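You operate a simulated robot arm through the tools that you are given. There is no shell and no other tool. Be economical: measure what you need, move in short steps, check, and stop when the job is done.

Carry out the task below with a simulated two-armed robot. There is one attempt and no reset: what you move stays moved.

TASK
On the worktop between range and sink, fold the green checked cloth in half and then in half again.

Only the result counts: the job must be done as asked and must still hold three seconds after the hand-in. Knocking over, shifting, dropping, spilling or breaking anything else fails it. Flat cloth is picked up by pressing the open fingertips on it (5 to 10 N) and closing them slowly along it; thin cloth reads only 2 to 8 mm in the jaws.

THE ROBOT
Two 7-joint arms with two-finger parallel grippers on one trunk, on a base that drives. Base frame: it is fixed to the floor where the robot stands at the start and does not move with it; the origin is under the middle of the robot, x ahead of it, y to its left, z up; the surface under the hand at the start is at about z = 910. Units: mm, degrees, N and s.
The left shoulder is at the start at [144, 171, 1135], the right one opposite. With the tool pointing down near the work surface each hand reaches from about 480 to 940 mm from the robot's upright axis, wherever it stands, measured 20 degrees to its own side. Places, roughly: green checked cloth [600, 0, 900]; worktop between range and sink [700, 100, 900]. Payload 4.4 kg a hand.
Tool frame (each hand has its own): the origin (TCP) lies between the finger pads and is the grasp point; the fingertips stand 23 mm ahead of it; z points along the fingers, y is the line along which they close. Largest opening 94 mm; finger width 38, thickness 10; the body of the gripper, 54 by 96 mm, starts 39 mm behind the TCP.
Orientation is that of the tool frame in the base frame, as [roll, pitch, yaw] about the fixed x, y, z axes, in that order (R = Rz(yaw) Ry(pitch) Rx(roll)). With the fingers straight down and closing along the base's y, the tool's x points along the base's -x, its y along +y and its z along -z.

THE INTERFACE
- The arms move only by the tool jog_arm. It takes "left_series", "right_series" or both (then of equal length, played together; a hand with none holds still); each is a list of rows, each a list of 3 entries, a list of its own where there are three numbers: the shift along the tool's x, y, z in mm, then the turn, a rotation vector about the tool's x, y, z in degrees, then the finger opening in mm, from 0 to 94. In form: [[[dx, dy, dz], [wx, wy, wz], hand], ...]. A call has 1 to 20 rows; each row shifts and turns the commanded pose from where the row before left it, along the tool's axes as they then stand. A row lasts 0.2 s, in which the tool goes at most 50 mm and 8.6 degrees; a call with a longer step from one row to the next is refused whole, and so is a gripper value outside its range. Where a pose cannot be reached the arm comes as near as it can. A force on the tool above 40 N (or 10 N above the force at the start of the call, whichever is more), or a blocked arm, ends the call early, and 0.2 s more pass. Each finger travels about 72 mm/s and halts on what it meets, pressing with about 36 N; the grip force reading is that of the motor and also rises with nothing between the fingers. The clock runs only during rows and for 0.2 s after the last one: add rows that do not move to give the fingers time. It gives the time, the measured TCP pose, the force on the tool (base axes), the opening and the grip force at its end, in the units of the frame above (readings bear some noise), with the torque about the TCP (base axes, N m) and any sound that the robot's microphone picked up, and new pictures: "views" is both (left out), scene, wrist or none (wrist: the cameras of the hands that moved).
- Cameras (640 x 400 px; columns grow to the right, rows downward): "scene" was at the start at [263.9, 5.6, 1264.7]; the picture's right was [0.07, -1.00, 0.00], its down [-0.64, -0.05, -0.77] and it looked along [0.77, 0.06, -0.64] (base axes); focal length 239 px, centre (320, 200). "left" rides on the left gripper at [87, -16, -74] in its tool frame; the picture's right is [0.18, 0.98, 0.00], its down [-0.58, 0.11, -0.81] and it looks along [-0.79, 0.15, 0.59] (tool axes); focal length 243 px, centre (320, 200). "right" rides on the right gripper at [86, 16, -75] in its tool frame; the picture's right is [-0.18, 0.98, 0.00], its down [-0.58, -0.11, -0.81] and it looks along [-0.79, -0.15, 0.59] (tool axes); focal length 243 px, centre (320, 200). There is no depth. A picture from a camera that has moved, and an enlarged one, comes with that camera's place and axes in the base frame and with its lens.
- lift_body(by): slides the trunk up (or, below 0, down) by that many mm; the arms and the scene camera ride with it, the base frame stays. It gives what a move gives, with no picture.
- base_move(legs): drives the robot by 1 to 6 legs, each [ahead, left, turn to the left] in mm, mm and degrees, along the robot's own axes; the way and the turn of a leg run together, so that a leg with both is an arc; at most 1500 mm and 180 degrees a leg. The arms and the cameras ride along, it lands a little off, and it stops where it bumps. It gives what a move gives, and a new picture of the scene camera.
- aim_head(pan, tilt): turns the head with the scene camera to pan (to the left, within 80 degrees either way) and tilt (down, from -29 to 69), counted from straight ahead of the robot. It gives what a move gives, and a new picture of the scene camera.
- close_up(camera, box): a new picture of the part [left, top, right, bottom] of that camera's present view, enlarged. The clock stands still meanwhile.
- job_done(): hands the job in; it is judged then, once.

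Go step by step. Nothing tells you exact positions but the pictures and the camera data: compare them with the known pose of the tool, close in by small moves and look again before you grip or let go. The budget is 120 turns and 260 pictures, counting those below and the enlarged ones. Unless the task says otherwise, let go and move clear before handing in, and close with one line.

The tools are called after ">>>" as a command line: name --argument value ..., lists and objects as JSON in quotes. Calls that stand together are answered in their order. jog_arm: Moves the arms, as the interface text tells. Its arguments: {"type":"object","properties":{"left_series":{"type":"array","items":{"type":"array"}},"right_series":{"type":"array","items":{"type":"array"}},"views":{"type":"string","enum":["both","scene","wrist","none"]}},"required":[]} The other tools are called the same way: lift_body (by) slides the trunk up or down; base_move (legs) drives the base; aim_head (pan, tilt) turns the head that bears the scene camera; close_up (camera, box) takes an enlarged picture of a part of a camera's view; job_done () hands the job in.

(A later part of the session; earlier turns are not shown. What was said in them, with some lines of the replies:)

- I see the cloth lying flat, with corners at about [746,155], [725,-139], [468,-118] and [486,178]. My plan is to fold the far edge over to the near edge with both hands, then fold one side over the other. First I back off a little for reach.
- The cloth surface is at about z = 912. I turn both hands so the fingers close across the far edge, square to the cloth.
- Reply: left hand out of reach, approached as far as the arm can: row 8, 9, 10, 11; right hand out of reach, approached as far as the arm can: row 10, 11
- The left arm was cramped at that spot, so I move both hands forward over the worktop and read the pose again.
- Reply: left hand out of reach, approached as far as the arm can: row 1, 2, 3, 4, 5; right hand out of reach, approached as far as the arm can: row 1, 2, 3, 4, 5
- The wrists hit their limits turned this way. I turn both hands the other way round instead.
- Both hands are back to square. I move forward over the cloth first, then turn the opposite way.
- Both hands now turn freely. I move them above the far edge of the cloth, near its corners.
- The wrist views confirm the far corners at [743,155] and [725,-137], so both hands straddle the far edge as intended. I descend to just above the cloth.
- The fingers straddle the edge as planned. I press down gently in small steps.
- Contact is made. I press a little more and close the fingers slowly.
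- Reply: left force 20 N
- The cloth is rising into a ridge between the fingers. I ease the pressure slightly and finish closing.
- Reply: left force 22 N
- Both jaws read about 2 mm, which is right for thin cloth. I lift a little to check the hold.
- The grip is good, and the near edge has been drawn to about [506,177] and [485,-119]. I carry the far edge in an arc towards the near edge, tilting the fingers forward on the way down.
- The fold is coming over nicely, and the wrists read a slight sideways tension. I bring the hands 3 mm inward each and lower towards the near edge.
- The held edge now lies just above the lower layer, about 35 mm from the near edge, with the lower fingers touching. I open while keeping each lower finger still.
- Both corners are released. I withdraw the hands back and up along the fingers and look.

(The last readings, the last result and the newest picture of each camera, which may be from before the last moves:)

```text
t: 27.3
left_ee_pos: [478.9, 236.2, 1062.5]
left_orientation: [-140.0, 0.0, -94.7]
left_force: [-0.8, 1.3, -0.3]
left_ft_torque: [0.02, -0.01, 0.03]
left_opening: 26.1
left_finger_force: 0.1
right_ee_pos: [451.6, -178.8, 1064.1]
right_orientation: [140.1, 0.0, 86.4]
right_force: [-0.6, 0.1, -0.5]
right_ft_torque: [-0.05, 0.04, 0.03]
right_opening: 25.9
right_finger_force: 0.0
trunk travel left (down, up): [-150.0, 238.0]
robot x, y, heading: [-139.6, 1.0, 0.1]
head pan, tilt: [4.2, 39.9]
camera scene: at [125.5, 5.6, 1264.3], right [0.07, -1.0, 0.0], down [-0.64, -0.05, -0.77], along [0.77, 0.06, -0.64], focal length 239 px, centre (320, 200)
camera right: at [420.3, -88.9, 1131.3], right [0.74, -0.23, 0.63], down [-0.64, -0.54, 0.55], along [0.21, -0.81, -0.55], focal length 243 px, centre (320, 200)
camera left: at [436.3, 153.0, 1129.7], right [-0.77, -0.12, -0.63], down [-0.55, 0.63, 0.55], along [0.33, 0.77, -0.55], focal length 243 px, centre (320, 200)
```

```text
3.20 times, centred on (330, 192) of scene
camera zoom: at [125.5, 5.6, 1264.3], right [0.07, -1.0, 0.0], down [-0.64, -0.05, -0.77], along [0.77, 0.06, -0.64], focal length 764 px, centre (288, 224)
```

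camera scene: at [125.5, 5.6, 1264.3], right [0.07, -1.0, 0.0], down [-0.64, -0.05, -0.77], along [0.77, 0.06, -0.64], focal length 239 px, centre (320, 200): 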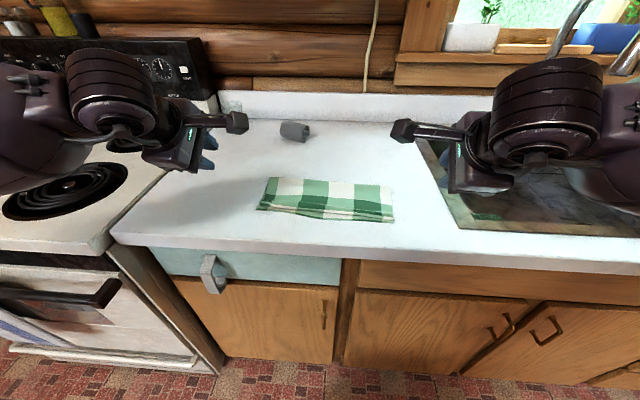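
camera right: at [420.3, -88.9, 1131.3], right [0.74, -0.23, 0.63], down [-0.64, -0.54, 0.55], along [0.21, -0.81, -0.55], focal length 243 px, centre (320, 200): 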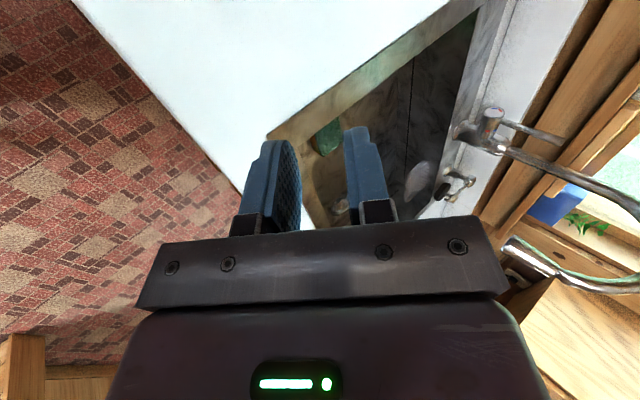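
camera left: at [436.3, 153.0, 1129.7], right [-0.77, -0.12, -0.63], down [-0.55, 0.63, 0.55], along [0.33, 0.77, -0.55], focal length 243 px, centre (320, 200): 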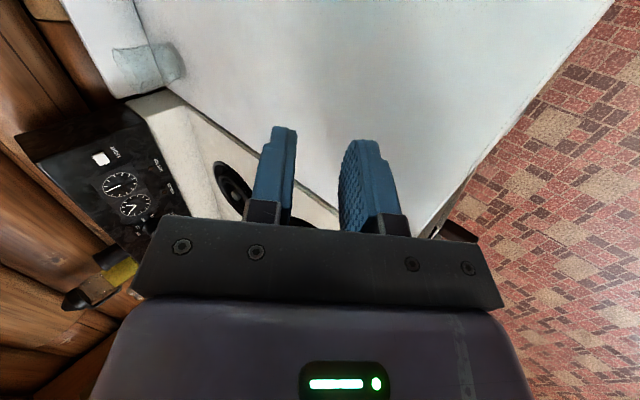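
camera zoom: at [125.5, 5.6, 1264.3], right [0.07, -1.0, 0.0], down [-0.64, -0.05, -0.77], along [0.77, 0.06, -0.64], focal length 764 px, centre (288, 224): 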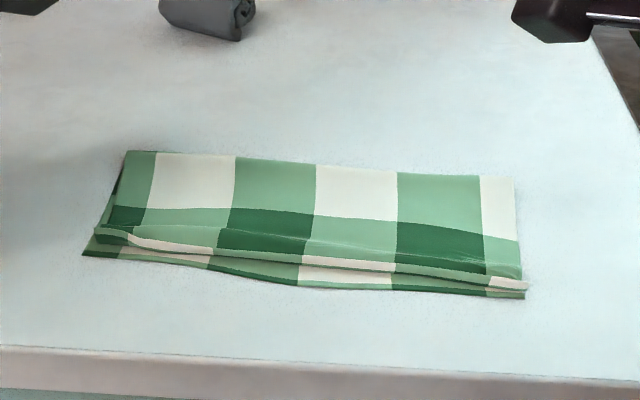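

The first fold is good, with the edges meeting within about 10 mm. The cloth is now roughly 130 by 300 mm, with its right end running from [486,-120] to [618,-133]. Next I take the right end with the left hand and carry it over to the left, so I clear the right arm and set the left hand upright.

>>> jog_arm --left_series '[[[0, 0, 0], [-8, 0, 0], 44], [[0, 0, 0], [-8, 0, 0], 44], [[0, 0, 0], [-8, 0, 0], 44], [[0, 0, 0], [-8, 0, 0], 44], [[0, 0, 0], [-8, 0, 0], 44], [[0, 0, 0], [0, 0, 8.2], 44], [[0, 0, 0], [0, 0, 8.2], 44], [[0, 0, 0], [0, 0, 8.2], 44], [[0, 0, 0], [0, 0, 8.2], 44], [[0, 0, 0], [0, 0, 8.2], 44], [[0, 0, 0], [0, 0, 8.2], 44], [[0, 0, 0], [0, 0, 8.2], 44], [[0, 0, 0], [0, 0, 8.2], 44], [[0, 0, 0], [0, 0, 8.2], 44], [[0, 0, 0], [0, 0, 8.2], 44], [[0, 0, 0], [0, 0, 8.2], 44], [[0, 0, 0], [0, 0, 0], 44]]' --right_series '[[[-30, 0, 0], [8, 0, 0], 26], [[-30, 0, 0], [8, 0, 0], 26], [[-30, 0, 0], [8, 0, 0], 26], [[-30, 0, 0], [8, 0, 0], 26], [[-30, 0, 0], [8, 0, 0], 26], [[-20, 0, -10], [0, 0, -8.2], 26], [[0, 0, -10], [0, 0, -8.2], 26], [[0, 0, -10], [0, 0, -8.2], 26], [[0, 0, 0], [0, 0, -8.2], 26], [[0, 0, 0], [0, 0, -8.2], 26], [[0, 0, 0], [0, 0, -8.2], 26], [[0, 0, 0], [0, 0, -8.2], 26], [[0, 0, 0], [0, 0, -8.2], 26], [[0, 0, 0], [0, 0, -8.2], 26], [[0, 0, 0], [0, 0, -8.2], 26], [[0, 0, 0], [0, 0, -8.2], 26], [[0, 0, 0], [0, 0, 0], 26]]' --views "scene"

```text
t: 30.9
left_ee_pos: [477.9, 236.2, 1062.6]
left_orientation: [179.9, 0.0, 175.1]
left_force: [-0.5, -0.1, -0.2]
left_ft_torque: [0.0, 0.0, -0.04]
left_opening: 44.0
left_finger_force: 0.0
right_ee_pos: [441.1, -348.2, 1094.1]
right_orientation: [180.0, -0.2, 176.6]
right_force: [-1.3, 0.2, -0.4]
right_ft_torque: [0.03, 0.01, 0.0]
right_opening: 26.1
right_finger_force: 0.0
trunk travel left (down, up): [-150.0, 238.0]
robot x, y, heading: [-139.1, 1.1, -0.2]
head pan, tilt: [4.2, 39.9]
camera scene: at [124.8, 5.5, 1264.7], right [0.07, -1.0, 0.0], down [-0.64, -0.05, -0.77], along [0.77, 0.06, -0.64], focal length 239 px, centre (320, 200)
```

scene: 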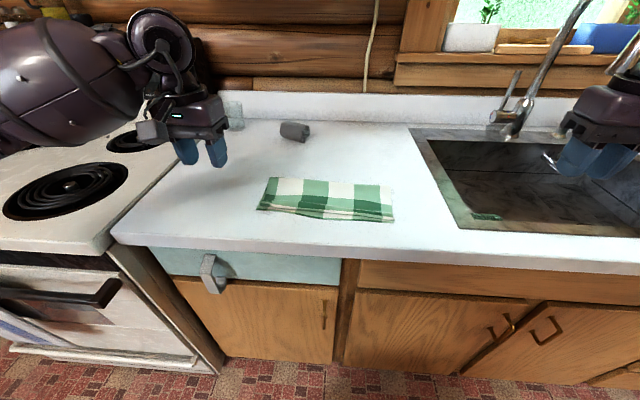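

Both arms are clear. I bring the left hand over the middle of the right end of the cloth.

>>> jog_arm --left_series '[[[-11.5, -38.4, 8], [0, 0, 0], 44], [[-11.5, -38.4, 8], [0, 0, 0], 44], [[-11.5, -38.4, 8], [0, 0, 0], 44], [[-11.5, -38.4, 8], [0, 0, 0], 44], [[-11.5, -38.4, 8], [0, 0, 0], 44], [[-11.5, -38.4, 8], [0, 0, 0], 44], [[-11.5, -38.4, 8], [0, 0, 0], 44], [[-11.5, -38.4, 8], [0, 0, 0], 44], [[-11.5, -38.4, 8], [0, 0, 0], 44], [[0, 0, 0], [0, 0, 0], 44]]' --views "both"

```text
t: 33.1
left_ee_pos: [552.6, -118.0, 990.9]
left_orientation: [179.9, -0.1, 175.3]
left_force: [0.0, 0.4, -1.2]
left_ft_torque: [-0.01, -0.04, 0.0]
left_opening: 44.1
left_finger_force: 0.2
right_ee_pos: [442.0, -347.2, 1094.1]
right_orientation: [180.0, -0.1, 176.6]
right_force: [-0.1, 0.7, 0.6]
right_ft_torque: [0.01, -0.02, -0.02]
right_opening: 26.1
right_finger_force: 0.0
trunk travel left (down, up): [-150.0, 238.0]
robot x, y, heading: [-139.2, -0.4, 0.1]
head pan, tilt: [4.2, 39.9]
camera scene: at [124.8, 6.1, 1264.7], right [0.07, -1.0, 0.0], down [-0.64, -0.05, -0.77], along [0.77, 0.06, -0.64], focal length 239 px, centre (320, 200)
camera left: at [464.1, -126.0, 1064.4], right [-0.1, 0.99, 0.0], down [0.59, 0.06, 0.81], along [0.8, 0.08, -0.59], focal length 243 px, centre (320, 200)
```

scene: 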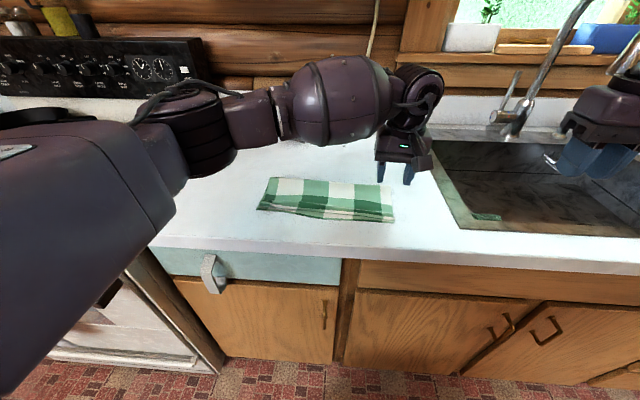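
left: 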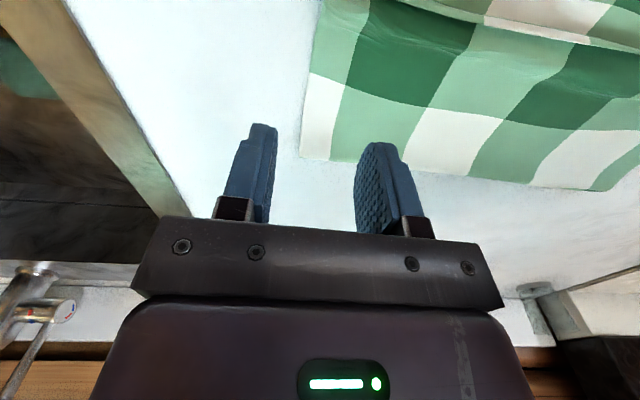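

The right end is at y of about -126, and the fingers straddle it. I tilt slightly so the outer finger reaches the worktop below both layers, then descend.

>>> jog_arm --left_series '[[[2, 0, 15], [-6, 0, 0], 44], [[2, 0, 20], [0, 0, 0], 44], [[0, 0, 12], [0, 0, 0], 44], [[0, 0, 4], [0, 0, 0], 44], [[0, 0, 2], [0, 0, 0], 44], [[0, 0, 0], [0, 0, 0], 44]]' --views "wrist"

```text
t: 34.5
left_ee_pos: [548.7, -113.1, 938.2]
left_orientation: [174.0, 0.0, 175.2]
left_force: [0.6, 0.5, 0.4]
left_ft_torque: [-0.04, -0.02, -0.01]
left_opening: 44.1
left_finger_force: 0.1
right_ee_pos: [440.7, -348.3, 1093.7]
right_orientation: [180.0, -0.1, 176.5]
right_force: [-0.5, 0.2, -0.2]
right_ft_torque: [0.02, -0.01, -0.01]
right_opening: 26.2
right_finger_force: 0.0
trunk travel left (down, up): [-150.0, 238.0]
robot x, y, heading: [-137.3, -7.1, 0.2]
head pan, tilt: [4.2, 39.9]
camera left: at [459.9, -129.3, 1010.4], right [-0.1, 0.99, 0.1], down [0.58, -0.02, 0.81], along [0.81, 0.14, -0.57], focal length 243 px, centre (320, 200)
```

left: 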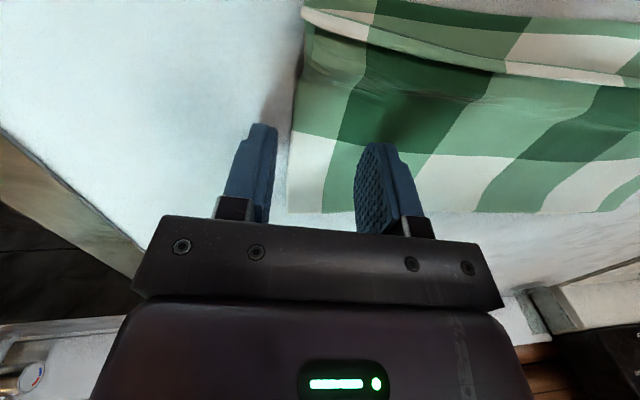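

>>> jog_arm --left_series '[[[0, -4, 0], [0, 0, 0], 38], [[0, 0, 1.5], [0, 0, 0], 38], [[0, 0, 1.5], [0, 0, 0], 38], [[0, 0, 1.5], [0, 0, 0], 38], [[0, 0, 0], [0, 0, 0], 38]]' --views "wrist"

```text
t: 35.7
left_ee_pos: [548.9, -117.0, 935.6]
left_orientation: [174.1, 0.2, 175.1]
left_force: [4.4, -2.3, 13.3]
left_ft_torque: [-0.38, 0.13, 0.2]
left_opening: 38.1
left_finger_force: 0.1
right_ee_pos: [440.6, -347.1, 1095.8]
right_orientation: [-179.9, 0.0, 176.5]
right_force: [0.6, 0.1, 0.2]
right_ft_torque: [0.0, 0.01, 0.01]
right_opening: 26.0
right_finger_force: 0.1
trunk travel left (down, up): [-150.0, 238.0]
robot x, y, heading: [-137.1, -0.8, 0.2]
head pan, tilt: [4.2, 39.9]
camera left: at [459.3, -132.9, 1007.5], right [-0.1, 0.99, 0.1], down [0.58, -0.02, 0.82], along [0.81, 0.14, -0.57], focal length 243 px, centre (320, 200)
```

left: 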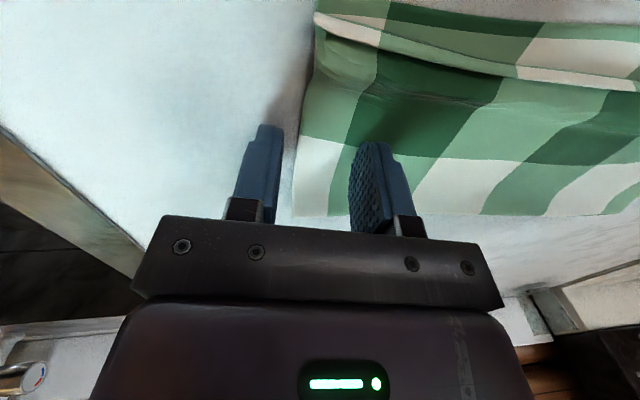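

Only the outer finger is loaded so far. I level the hand slightly so the inner finger presses the cloth too.

>>> jog_arm --left_series '[[[0, 0, 0], [2, 0, 0], 38], [[0, 0, 0], [2, 0, 0], 38], [[0, 0, 0.5], [0, 0, 0], 38], [[0, 0, 0], [0, 0, 0], 38]]' --views "none"

```text
t: 36.7
left_ee_pos: [548.3, -115.8, 933.6]
left_orientation: [178.0, 0.0, 175.2]
left_force: [6.6, 3.9, 14.8]
left_ft_torque: [-0.21, -0.01, 0.17]
left_opening: 36.2
left_finger_force: 0.0
right_ee_pos: [440.2, -347.0, 1094.7]
right_orientation: [-179.9, -0.1, 176.6]
right_force: [-0.1, -0.3, -0.5]
right_ft_torque: [0.0, 0.0, -0.01]
right_opening: 26.0
right_finger_force: 0.1
trunk travel left (down, up): [-150.0, 238.0]
robot x, y, heading: [-142.7, 0.9, 0.3]
head pan, tilt: [4.2, 39.9]
```

>>> jog_arm --left_series '[[[0, 0, 0], [2, 0, 0], 38], [[0, 0, 0.5], [0, 0, 0], 36], [[0, 0, 0], [0, 0, 0], 34], [[0, 0, 0], [0, 0, 0], 31], [[0, 0, 0], [0, 0, 0], 28], [[0, 0, 0], [0, 0, 0], 25], [[0, 0, 0], [0, 0, 0], 22], [[0, 0, 0], [0, 0, 0], 19], [[0, 0, 0], [0, 0, 0], 16], [[0, 0, 0], [0, 0, 0], 14]]' --views "wrist"

>>> close_up --camera "left" --box '[220, 60, 420, 185]'

```text
t: 38.9
left_ee_pos: [546.6, -118.2, 932.7]
left_orientation: [-179.9, 0.2, 175.2]
left_force: [3.2, -1.2, 26.2]
left_ft_torque: [0.3, 0.01, -0.02]
left_opening: 13.6
left_finger_force: 0.0
right_ee_pos: [438.8, -347.5, 1095.0]
right_orientation: [-180.0, -0.2, 176.5]
right_force: [0.1, -0.4, 0.2]
right_ft_torque: [0.03, 0.02, 0.02]
right_opening: 26.0
right_finger_force: 0.1
trunk travel left (down, up): [-150.0, 238.0]
robot x, y, heading: [-135.4, 3.1, 0.0]
head pan, tilt: [4.2, 39.9]
camera left: at [458.9, -125.4, 1008.2], right [-0.1, 0.99, 0.0], down [0.59, 0.06, 0.81], along [0.8, 0.08, -0.59], focal length 243 px, centre (320, 200)
```

left: 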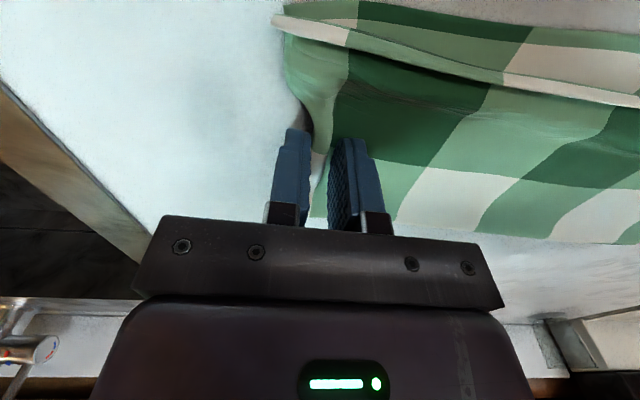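

```text
3.20 times, centred on (320, 122) of left
camera zoom: at [458.9, -125.4, 1008.2], right [-0.1, 0.99, 0.0], down [0.59, 0.06, 0.81], along [0.8, 0.08, -0.59], focal length 776 px, centre (320, 448)
```

zoom: 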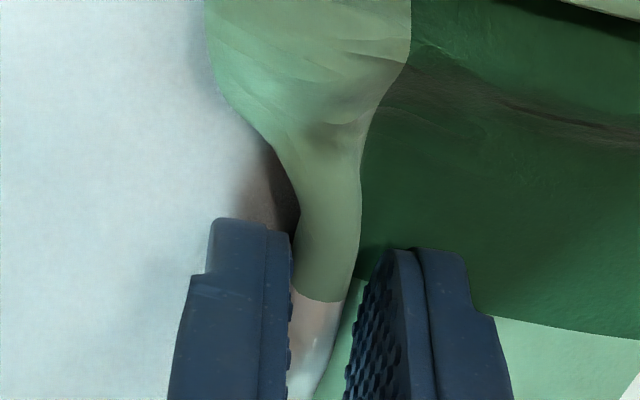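

The end of the cloth is buckling up between the fingers. I ease the pressure and finish closing.

>>> jog_arm --left_series '[[[0, 0, -1], [0, 0, 0], 13], [[0, 0, 0], [0, 0, 0], 10], [[0, 0, 0], [0, 0, 0], 8], [[0, 0, 0], [0, 0, 0], 6], [[0, 0, 0], [0, 0, 0], 4], [[0, 0, 0], [0, 0, 0], 2], [[0, 0, 0], [0, 0, 0], 0], [[0, 0, 0], [0, 0, 0], 0], [[0, 0, 0], [0, 0, 0], 0]]' --views "none"

>>> jog_arm --left_series '[[[0, 0, -8], [0, 0, 0], 0], [[0, 5, -12], [0, 0, 0], 0], [[0, 5, -15], [0, 0, 0], 0], [[0, 0, 0], [0, 0, 0], 0]]' --views "both"

>>> close_up --camera "left" --box '[220, 60, 420, 185]'

>>> close_up --camera "scene" --box '[230, 130, 430, 255]'

```text
t: 40.9
left_ee_pos: [546.9, -116.3, 934.5]
left_orientation: [180.0, 0.1, 175.1]
left_force: [-0.4, -3.7, 17.3]
left_ft_torque: [0.05, 0.04, 0.05]
left_opening: 2.6
left_finger_force: 35.7
right_ee_pos: [439.3, -347.1, 1093.4]
right_orientation: [179.9, -0.1, 176.7]
right_force: [0.0, 1.1, -0.3]
right_ft_torque: [0.04, -0.01, 0.01]
right_opening: 25.9
right_finger_force: 0.1
trunk travel left (down, up): [-150.0, 238.0]
robot x, y, heading: [-138.4, 1.2, 0.0]
head pan, tilt: [4.2, 39.9]
```

```text
t: 41.9
left_ee_pos: [549.6, -107.2, 967.8]
left_orientation: [-180.0, 0.0, 175.2]
left_force: [0.8, -0.5, 1.5]
left_ft_torque: [0.04, 0.05, -0.01]
left_opening: 2.5
left_finger_force: 36.0
right_ee_pos: [440.5, -346.7, 1093.4]
right_orientation: [180.0, -0.3, 176.5]
right_force: [-0.3, 0.6, 0.0]
right_ft_torque: [0.0, 0.01, 0.02]
right_opening: 26.1
right_finger_force: 0.1
trunk travel left (down, up): [-150.0, 238.0]
robot x, y, heading: [-138.2, -0.1, -0.1]
head pan, tilt: [4.2, 39.9]
camera scene: at [125.0, 5.4, 1264.5], right [0.07, -1.0, 0.0], down [-0.64, -0.05, -0.77], along [0.77, 0.06, -0.64], focal length 239 px, centre (320, 200)
camera left: at [461.6, -115.4, 1042.2], right [-0.1, 0.99, 0.0], down [0.59, 0.06, 0.81], along [0.8, 0.08, -0.59], focal length 243 px, centre (320, 200)
```

scene: 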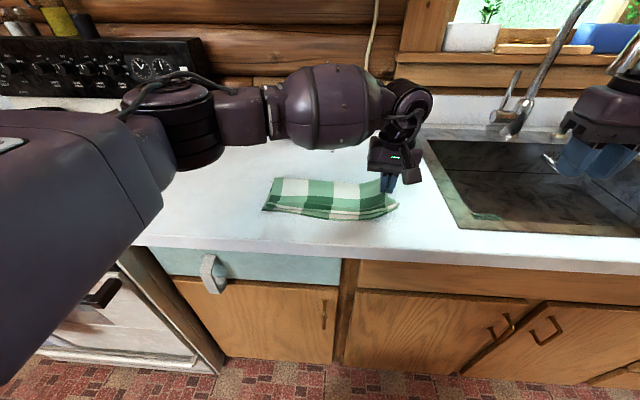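
left: 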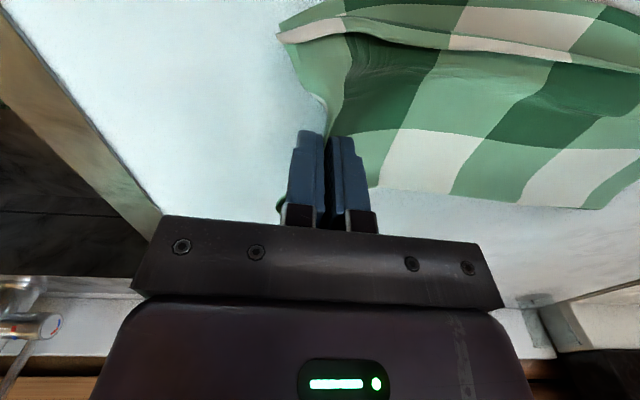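

```text
3.20 times, centred on (320, 122) of left
camera zoom: at [461.6, -115.4, 1042.2], right [-0.1, 0.99, 0.0], down [0.59, 0.06, 0.81], along [0.8, 0.08, -0.59], focal length 776 px, centre (320, 448)
```

zoom: 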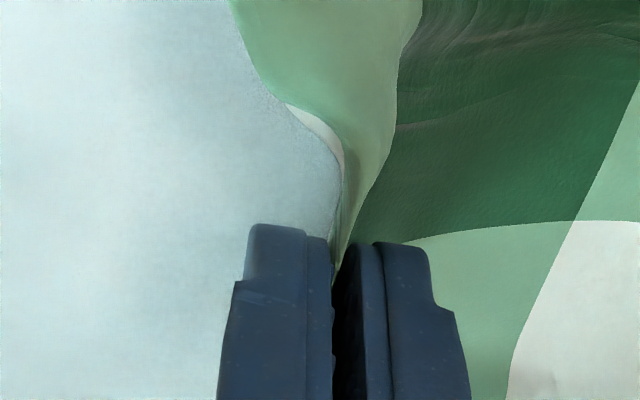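

```text
3.20 times, centred on (330, 192) of scene
camera zoom: at [125.0, 5.4, 1264.5], right [0.07, -1.0, 0.0], down [-0.64, -0.05, -0.77], along [0.77, 0.06, -0.64], focal length 764 px, centre (288, 224)
```

zoom: 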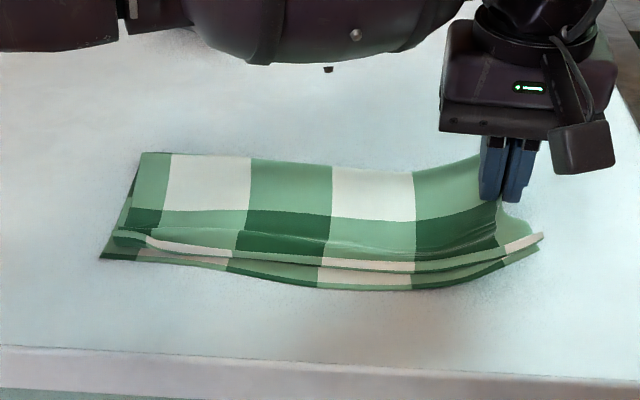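

Both layers are held. I carry the right end up and over to the left in an arc, tilting the fingers to the right on the way down.

>>> jog_arm --left_series '[[[0, 12, -30], [0, 0, 0], 0], [[0, 20, -28], [0, 0, 0], 0], [[0, 30, -22], [0, 0, 0], 0], [[0, 35, -10], [0, 0, 0], 0], [[0, 35, -2], [0, 0, 0], 0], [[0, 30, 7], [0, 0, 0], 0], [[0, 28.2, 15.2], [8, 0, 0], 0], [[0, 25.5, 15.3], [8, 0, 0], 0], [[0, 25.1, 14.7], [8, 0, 0], 0], [[0, 0, 0], [0, 0, 0], 0]]' --views "both"

>>> close_up --camera "scene" --box '[200, 120, 400, 245]'

```text
t: 44.1
left_ee_pos: [568.6, 124.7, 999.6]
left_orientation: [-155.8, 0.1, 175.0]
left_force: [-0.2, -0.1, 0.7]
left_ft_torque: [0.02, -0.03, 0.01]
left_opening: 2.4
left_finger_force: 36.3
right_ee_pos: [440.7, -347.9, 1094.2]
right_orientation: [180.0, -0.1, 176.5]
right_force: [0.0, -0.2, 0.2]
right_ft_torque: [0.03, 0.0, -0.02]
right_opening: 25.9
right_finger_force: 0.1
trunk travel left (down, up): [-150.0, 238.0]
robot x, y, heading: [-136.4, -2.4, 0.1]
head pan, tilt: [4.2, 39.9]
camera scene: at [124.4, 4.9, 1264.9], right [0.07, -1.0, 0.0], down [-0.64, -0.05, -0.77], along [0.77, 0.06, -0.64], focal length 239 px, centre (320, 200)
camera left: at [483.0, 148.7, 1072.9], right [-0.11, 0.91, -0.4], down [0.61, 0.38, 0.69], along [0.78, -0.17, -0.6], focal length 243 px, centre (320, 200)
```

scene: 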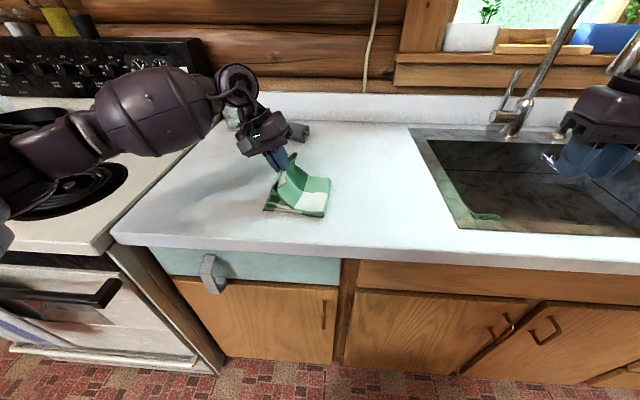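
left: 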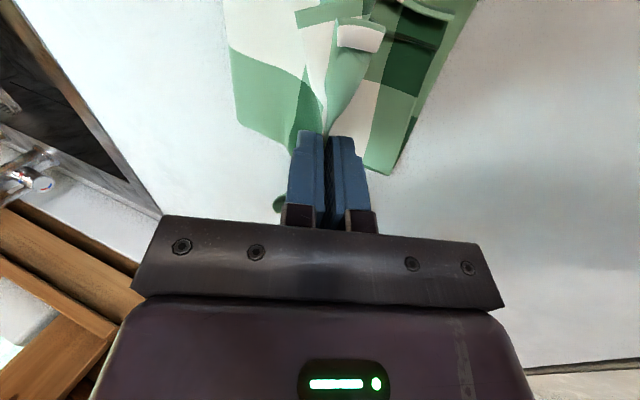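

```text
3.20 times, centred on (300, 182) of scene
camera zoom: at [124.4, 4.9, 1264.9], right [0.07, -1.0, 0.0], down [-0.64, -0.05, -0.77], along [0.77, 0.06, -0.64], focal length 764 px, centre (384, 256)
```

zoom: 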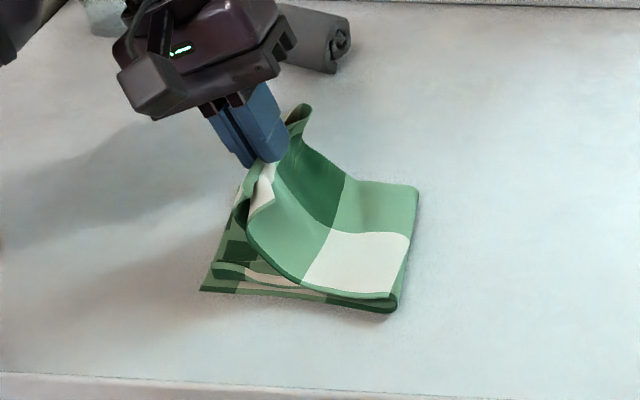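

The fold is coming over cleanly. I lower the held end onto the left edge.

>>> jog_arm --left_series '[[[0, 24.9, 14.6], [8, 0, 0], 0], [[0, 21.8, 11], [8, 0, 0], 0], [[0, 14.2, 7.6], [0, 0, 0], 0], [[0, 0, 0], [0, 0, 0], 0]]' --views "both"

>>> close_up --camera "scene" --box '[200, 120, 400, 245]'

```text
t: 45.1
left_ee_pos: [571.4, 162.3, 939.7]
left_orientation: [-140.0, 0.1, 175.2]
left_force: [-1.0, -0.2, 0.5]
left_ft_torque: [0.0, 0.03, -0.01]
left_opening: 2.4
left_finger_force: 36.1
right_ee_pos: [440.7, -347.9, 1093.8]
right_orientation: [-179.9, 0.0, 176.4]
right_force: [0.5, 0.6, -0.1]
right_ft_torque: [0.02, -0.01, -0.02]
right_opening: 26.0
right_finger_force: 0.0
trunk travel left (down, up): [-150.0, 238.0]
robot x, y, heading: [-138.5, 0.2, 0.1]
head pan, tilt: [4.2, 39.9]
camera scene: at [124.7, 5.5, 1264.8], right [0.07, -1.0, 0.0], down [-0.64, -0.05, -0.77], along [0.77, 0.06, -0.64], focal length 239 px, centre (320, 200)
camera left: at [487.7, 204.6, 1006.4], right [-0.12, 0.77, -0.63], down [0.63, 0.55, 0.55], along [0.77, -0.33, -0.55], focal length 243 px, centre (320, 200)
```

scene: 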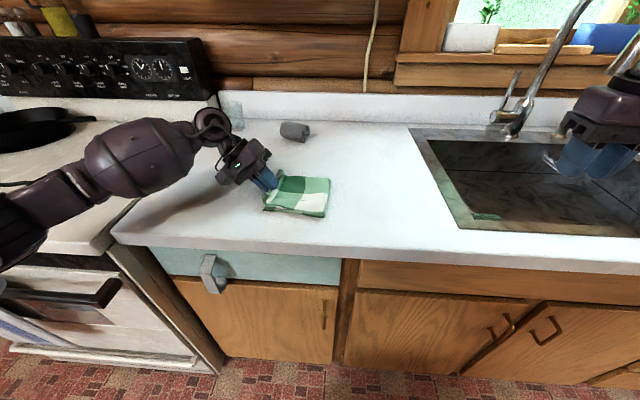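
left: 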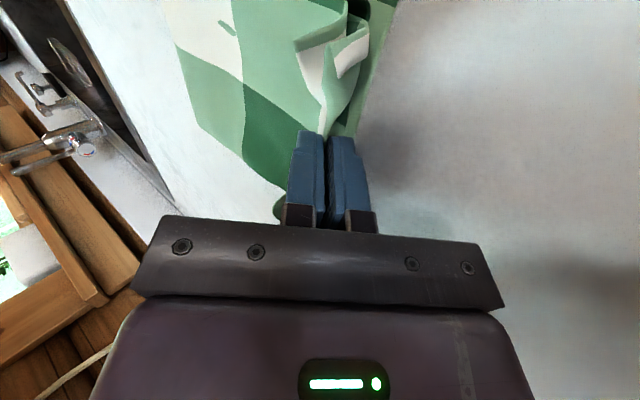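

```text
3.20 times, centred on (300, 182) of scene
camera zoom: at [124.7, 5.5, 1264.8], right [0.07, -1.0, 0.0], down [-0.64, -0.05, -0.77], along [0.77, 0.06, -0.64], focal length 764 px, centre (384, 256)
```

zoom: 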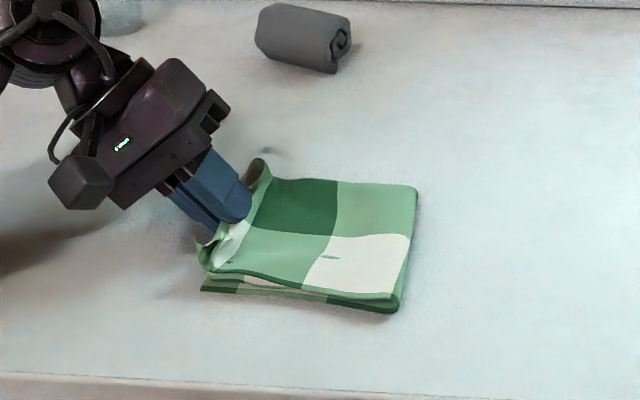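

The end lies on the left edge. I open with the lower finger held still, then withdraw along the fingers.

>>> jog_arm --left_series '[[[0, 1, 1], [0, 0, 0], 0], [[0, -2, 0], [0, 0, 0], 6], [[0, -2.5, 0], [0, 0, 0], 11], [[0, -2.5, 0], [0, 0, 0], 16], [[0, -2.5, 0], [0, 0, 0], 21], [[0, -2.5, 0], [0, 0, 0], 26], [[0, 0, -8], [0, 0, 0], 26], [[0, 0, -12], [0, 0, 0], 26], [[0, 0, -20], [0, 0, 0], 26], [[0, 0, -30], [0, 0, 0], 26], [[0, 0, -40], [0, 0, 0], 26], [[0, 0, -40], [0, 0, 0], 26], [[0, 0, 0], [0, 0, 0], 26]]' --views "both"

>>> close_up --camera "scene" --box '[220, 145, 380, 245]'

```text
t: 47.9
left_ee_pos: [580.2, 248.8, 1059.6]
left_orientation: [-140.0, 0.0, 175.2]
left_force: [-0.6, 0.2, -0.6]
left_ft_torque: [0.0, -0.03, -0.04]
left_opening: 26.0
left_finger_force: 0.0
right_ee_pos: [441.1, -348.1, 1093.0]
right_orientation: [-179.9, -0.3, 176.5]
right_force: [0.2, 0.0, -0.1]
right_ft_torque: [-0.02, 0.01, 0.0]
right_opening: 26.2
right_finger_force: 0.1
trunk travel left (down, up): [-150.0, 238.0]
robot x, y, heading: [-138.6, 3.1, -0.2]
head pan, tilt: [4.2, 39.9]
camera scene: at [125.3, 5.4, 1264.4], right [0.07, -1.0, 0.0], down [-0.64, -0.05, -0.77], along [0.77, 0.06, -0.64], focal length 239 px, centre (320, 200)
camera left: at [496.7, 291.2, 1126.6], right [-0.12, 0.77, -0.63], down [0.63, 0.55, 0.55], along [0.77, -0.33, -0.55], focal length 243 px, centre (320, 200)
```

scene: 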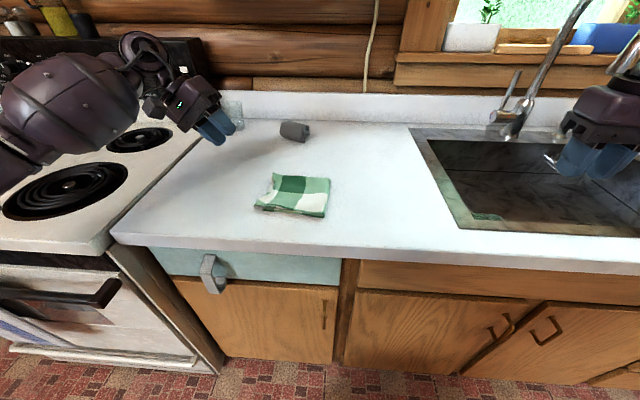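
left: 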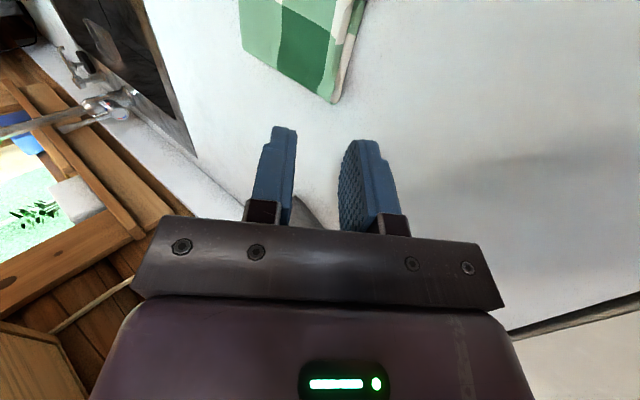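

```text
4.00 times, centred on (300, 195) of scene
camera zoom: at [125.3, 5.4, 1264.4], right [0.07, -1.0, 0.0], down [-0.64, -0.05, -0.77], along [0.77, 0.06, -0.64], focal length 955 px, centre (400, 220)
```

zoom: 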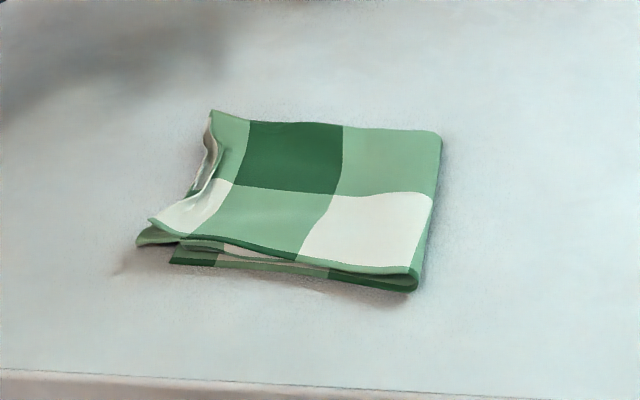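

The cloth now lies folded in quarters, about 135 by 160 mm, with its edges roughly aligned. Both hands are clear and nothing else was touched, so I hand in.

>>> job_done

```text
The job is handed in.
```

The green checked cloth is folded in half and in half again on the worktop, and I have handed the job in. A narrow hem of about 15 mm is turned up along the first fold's edge. The top layer also overhangs by about 15 mm at the near left corner.
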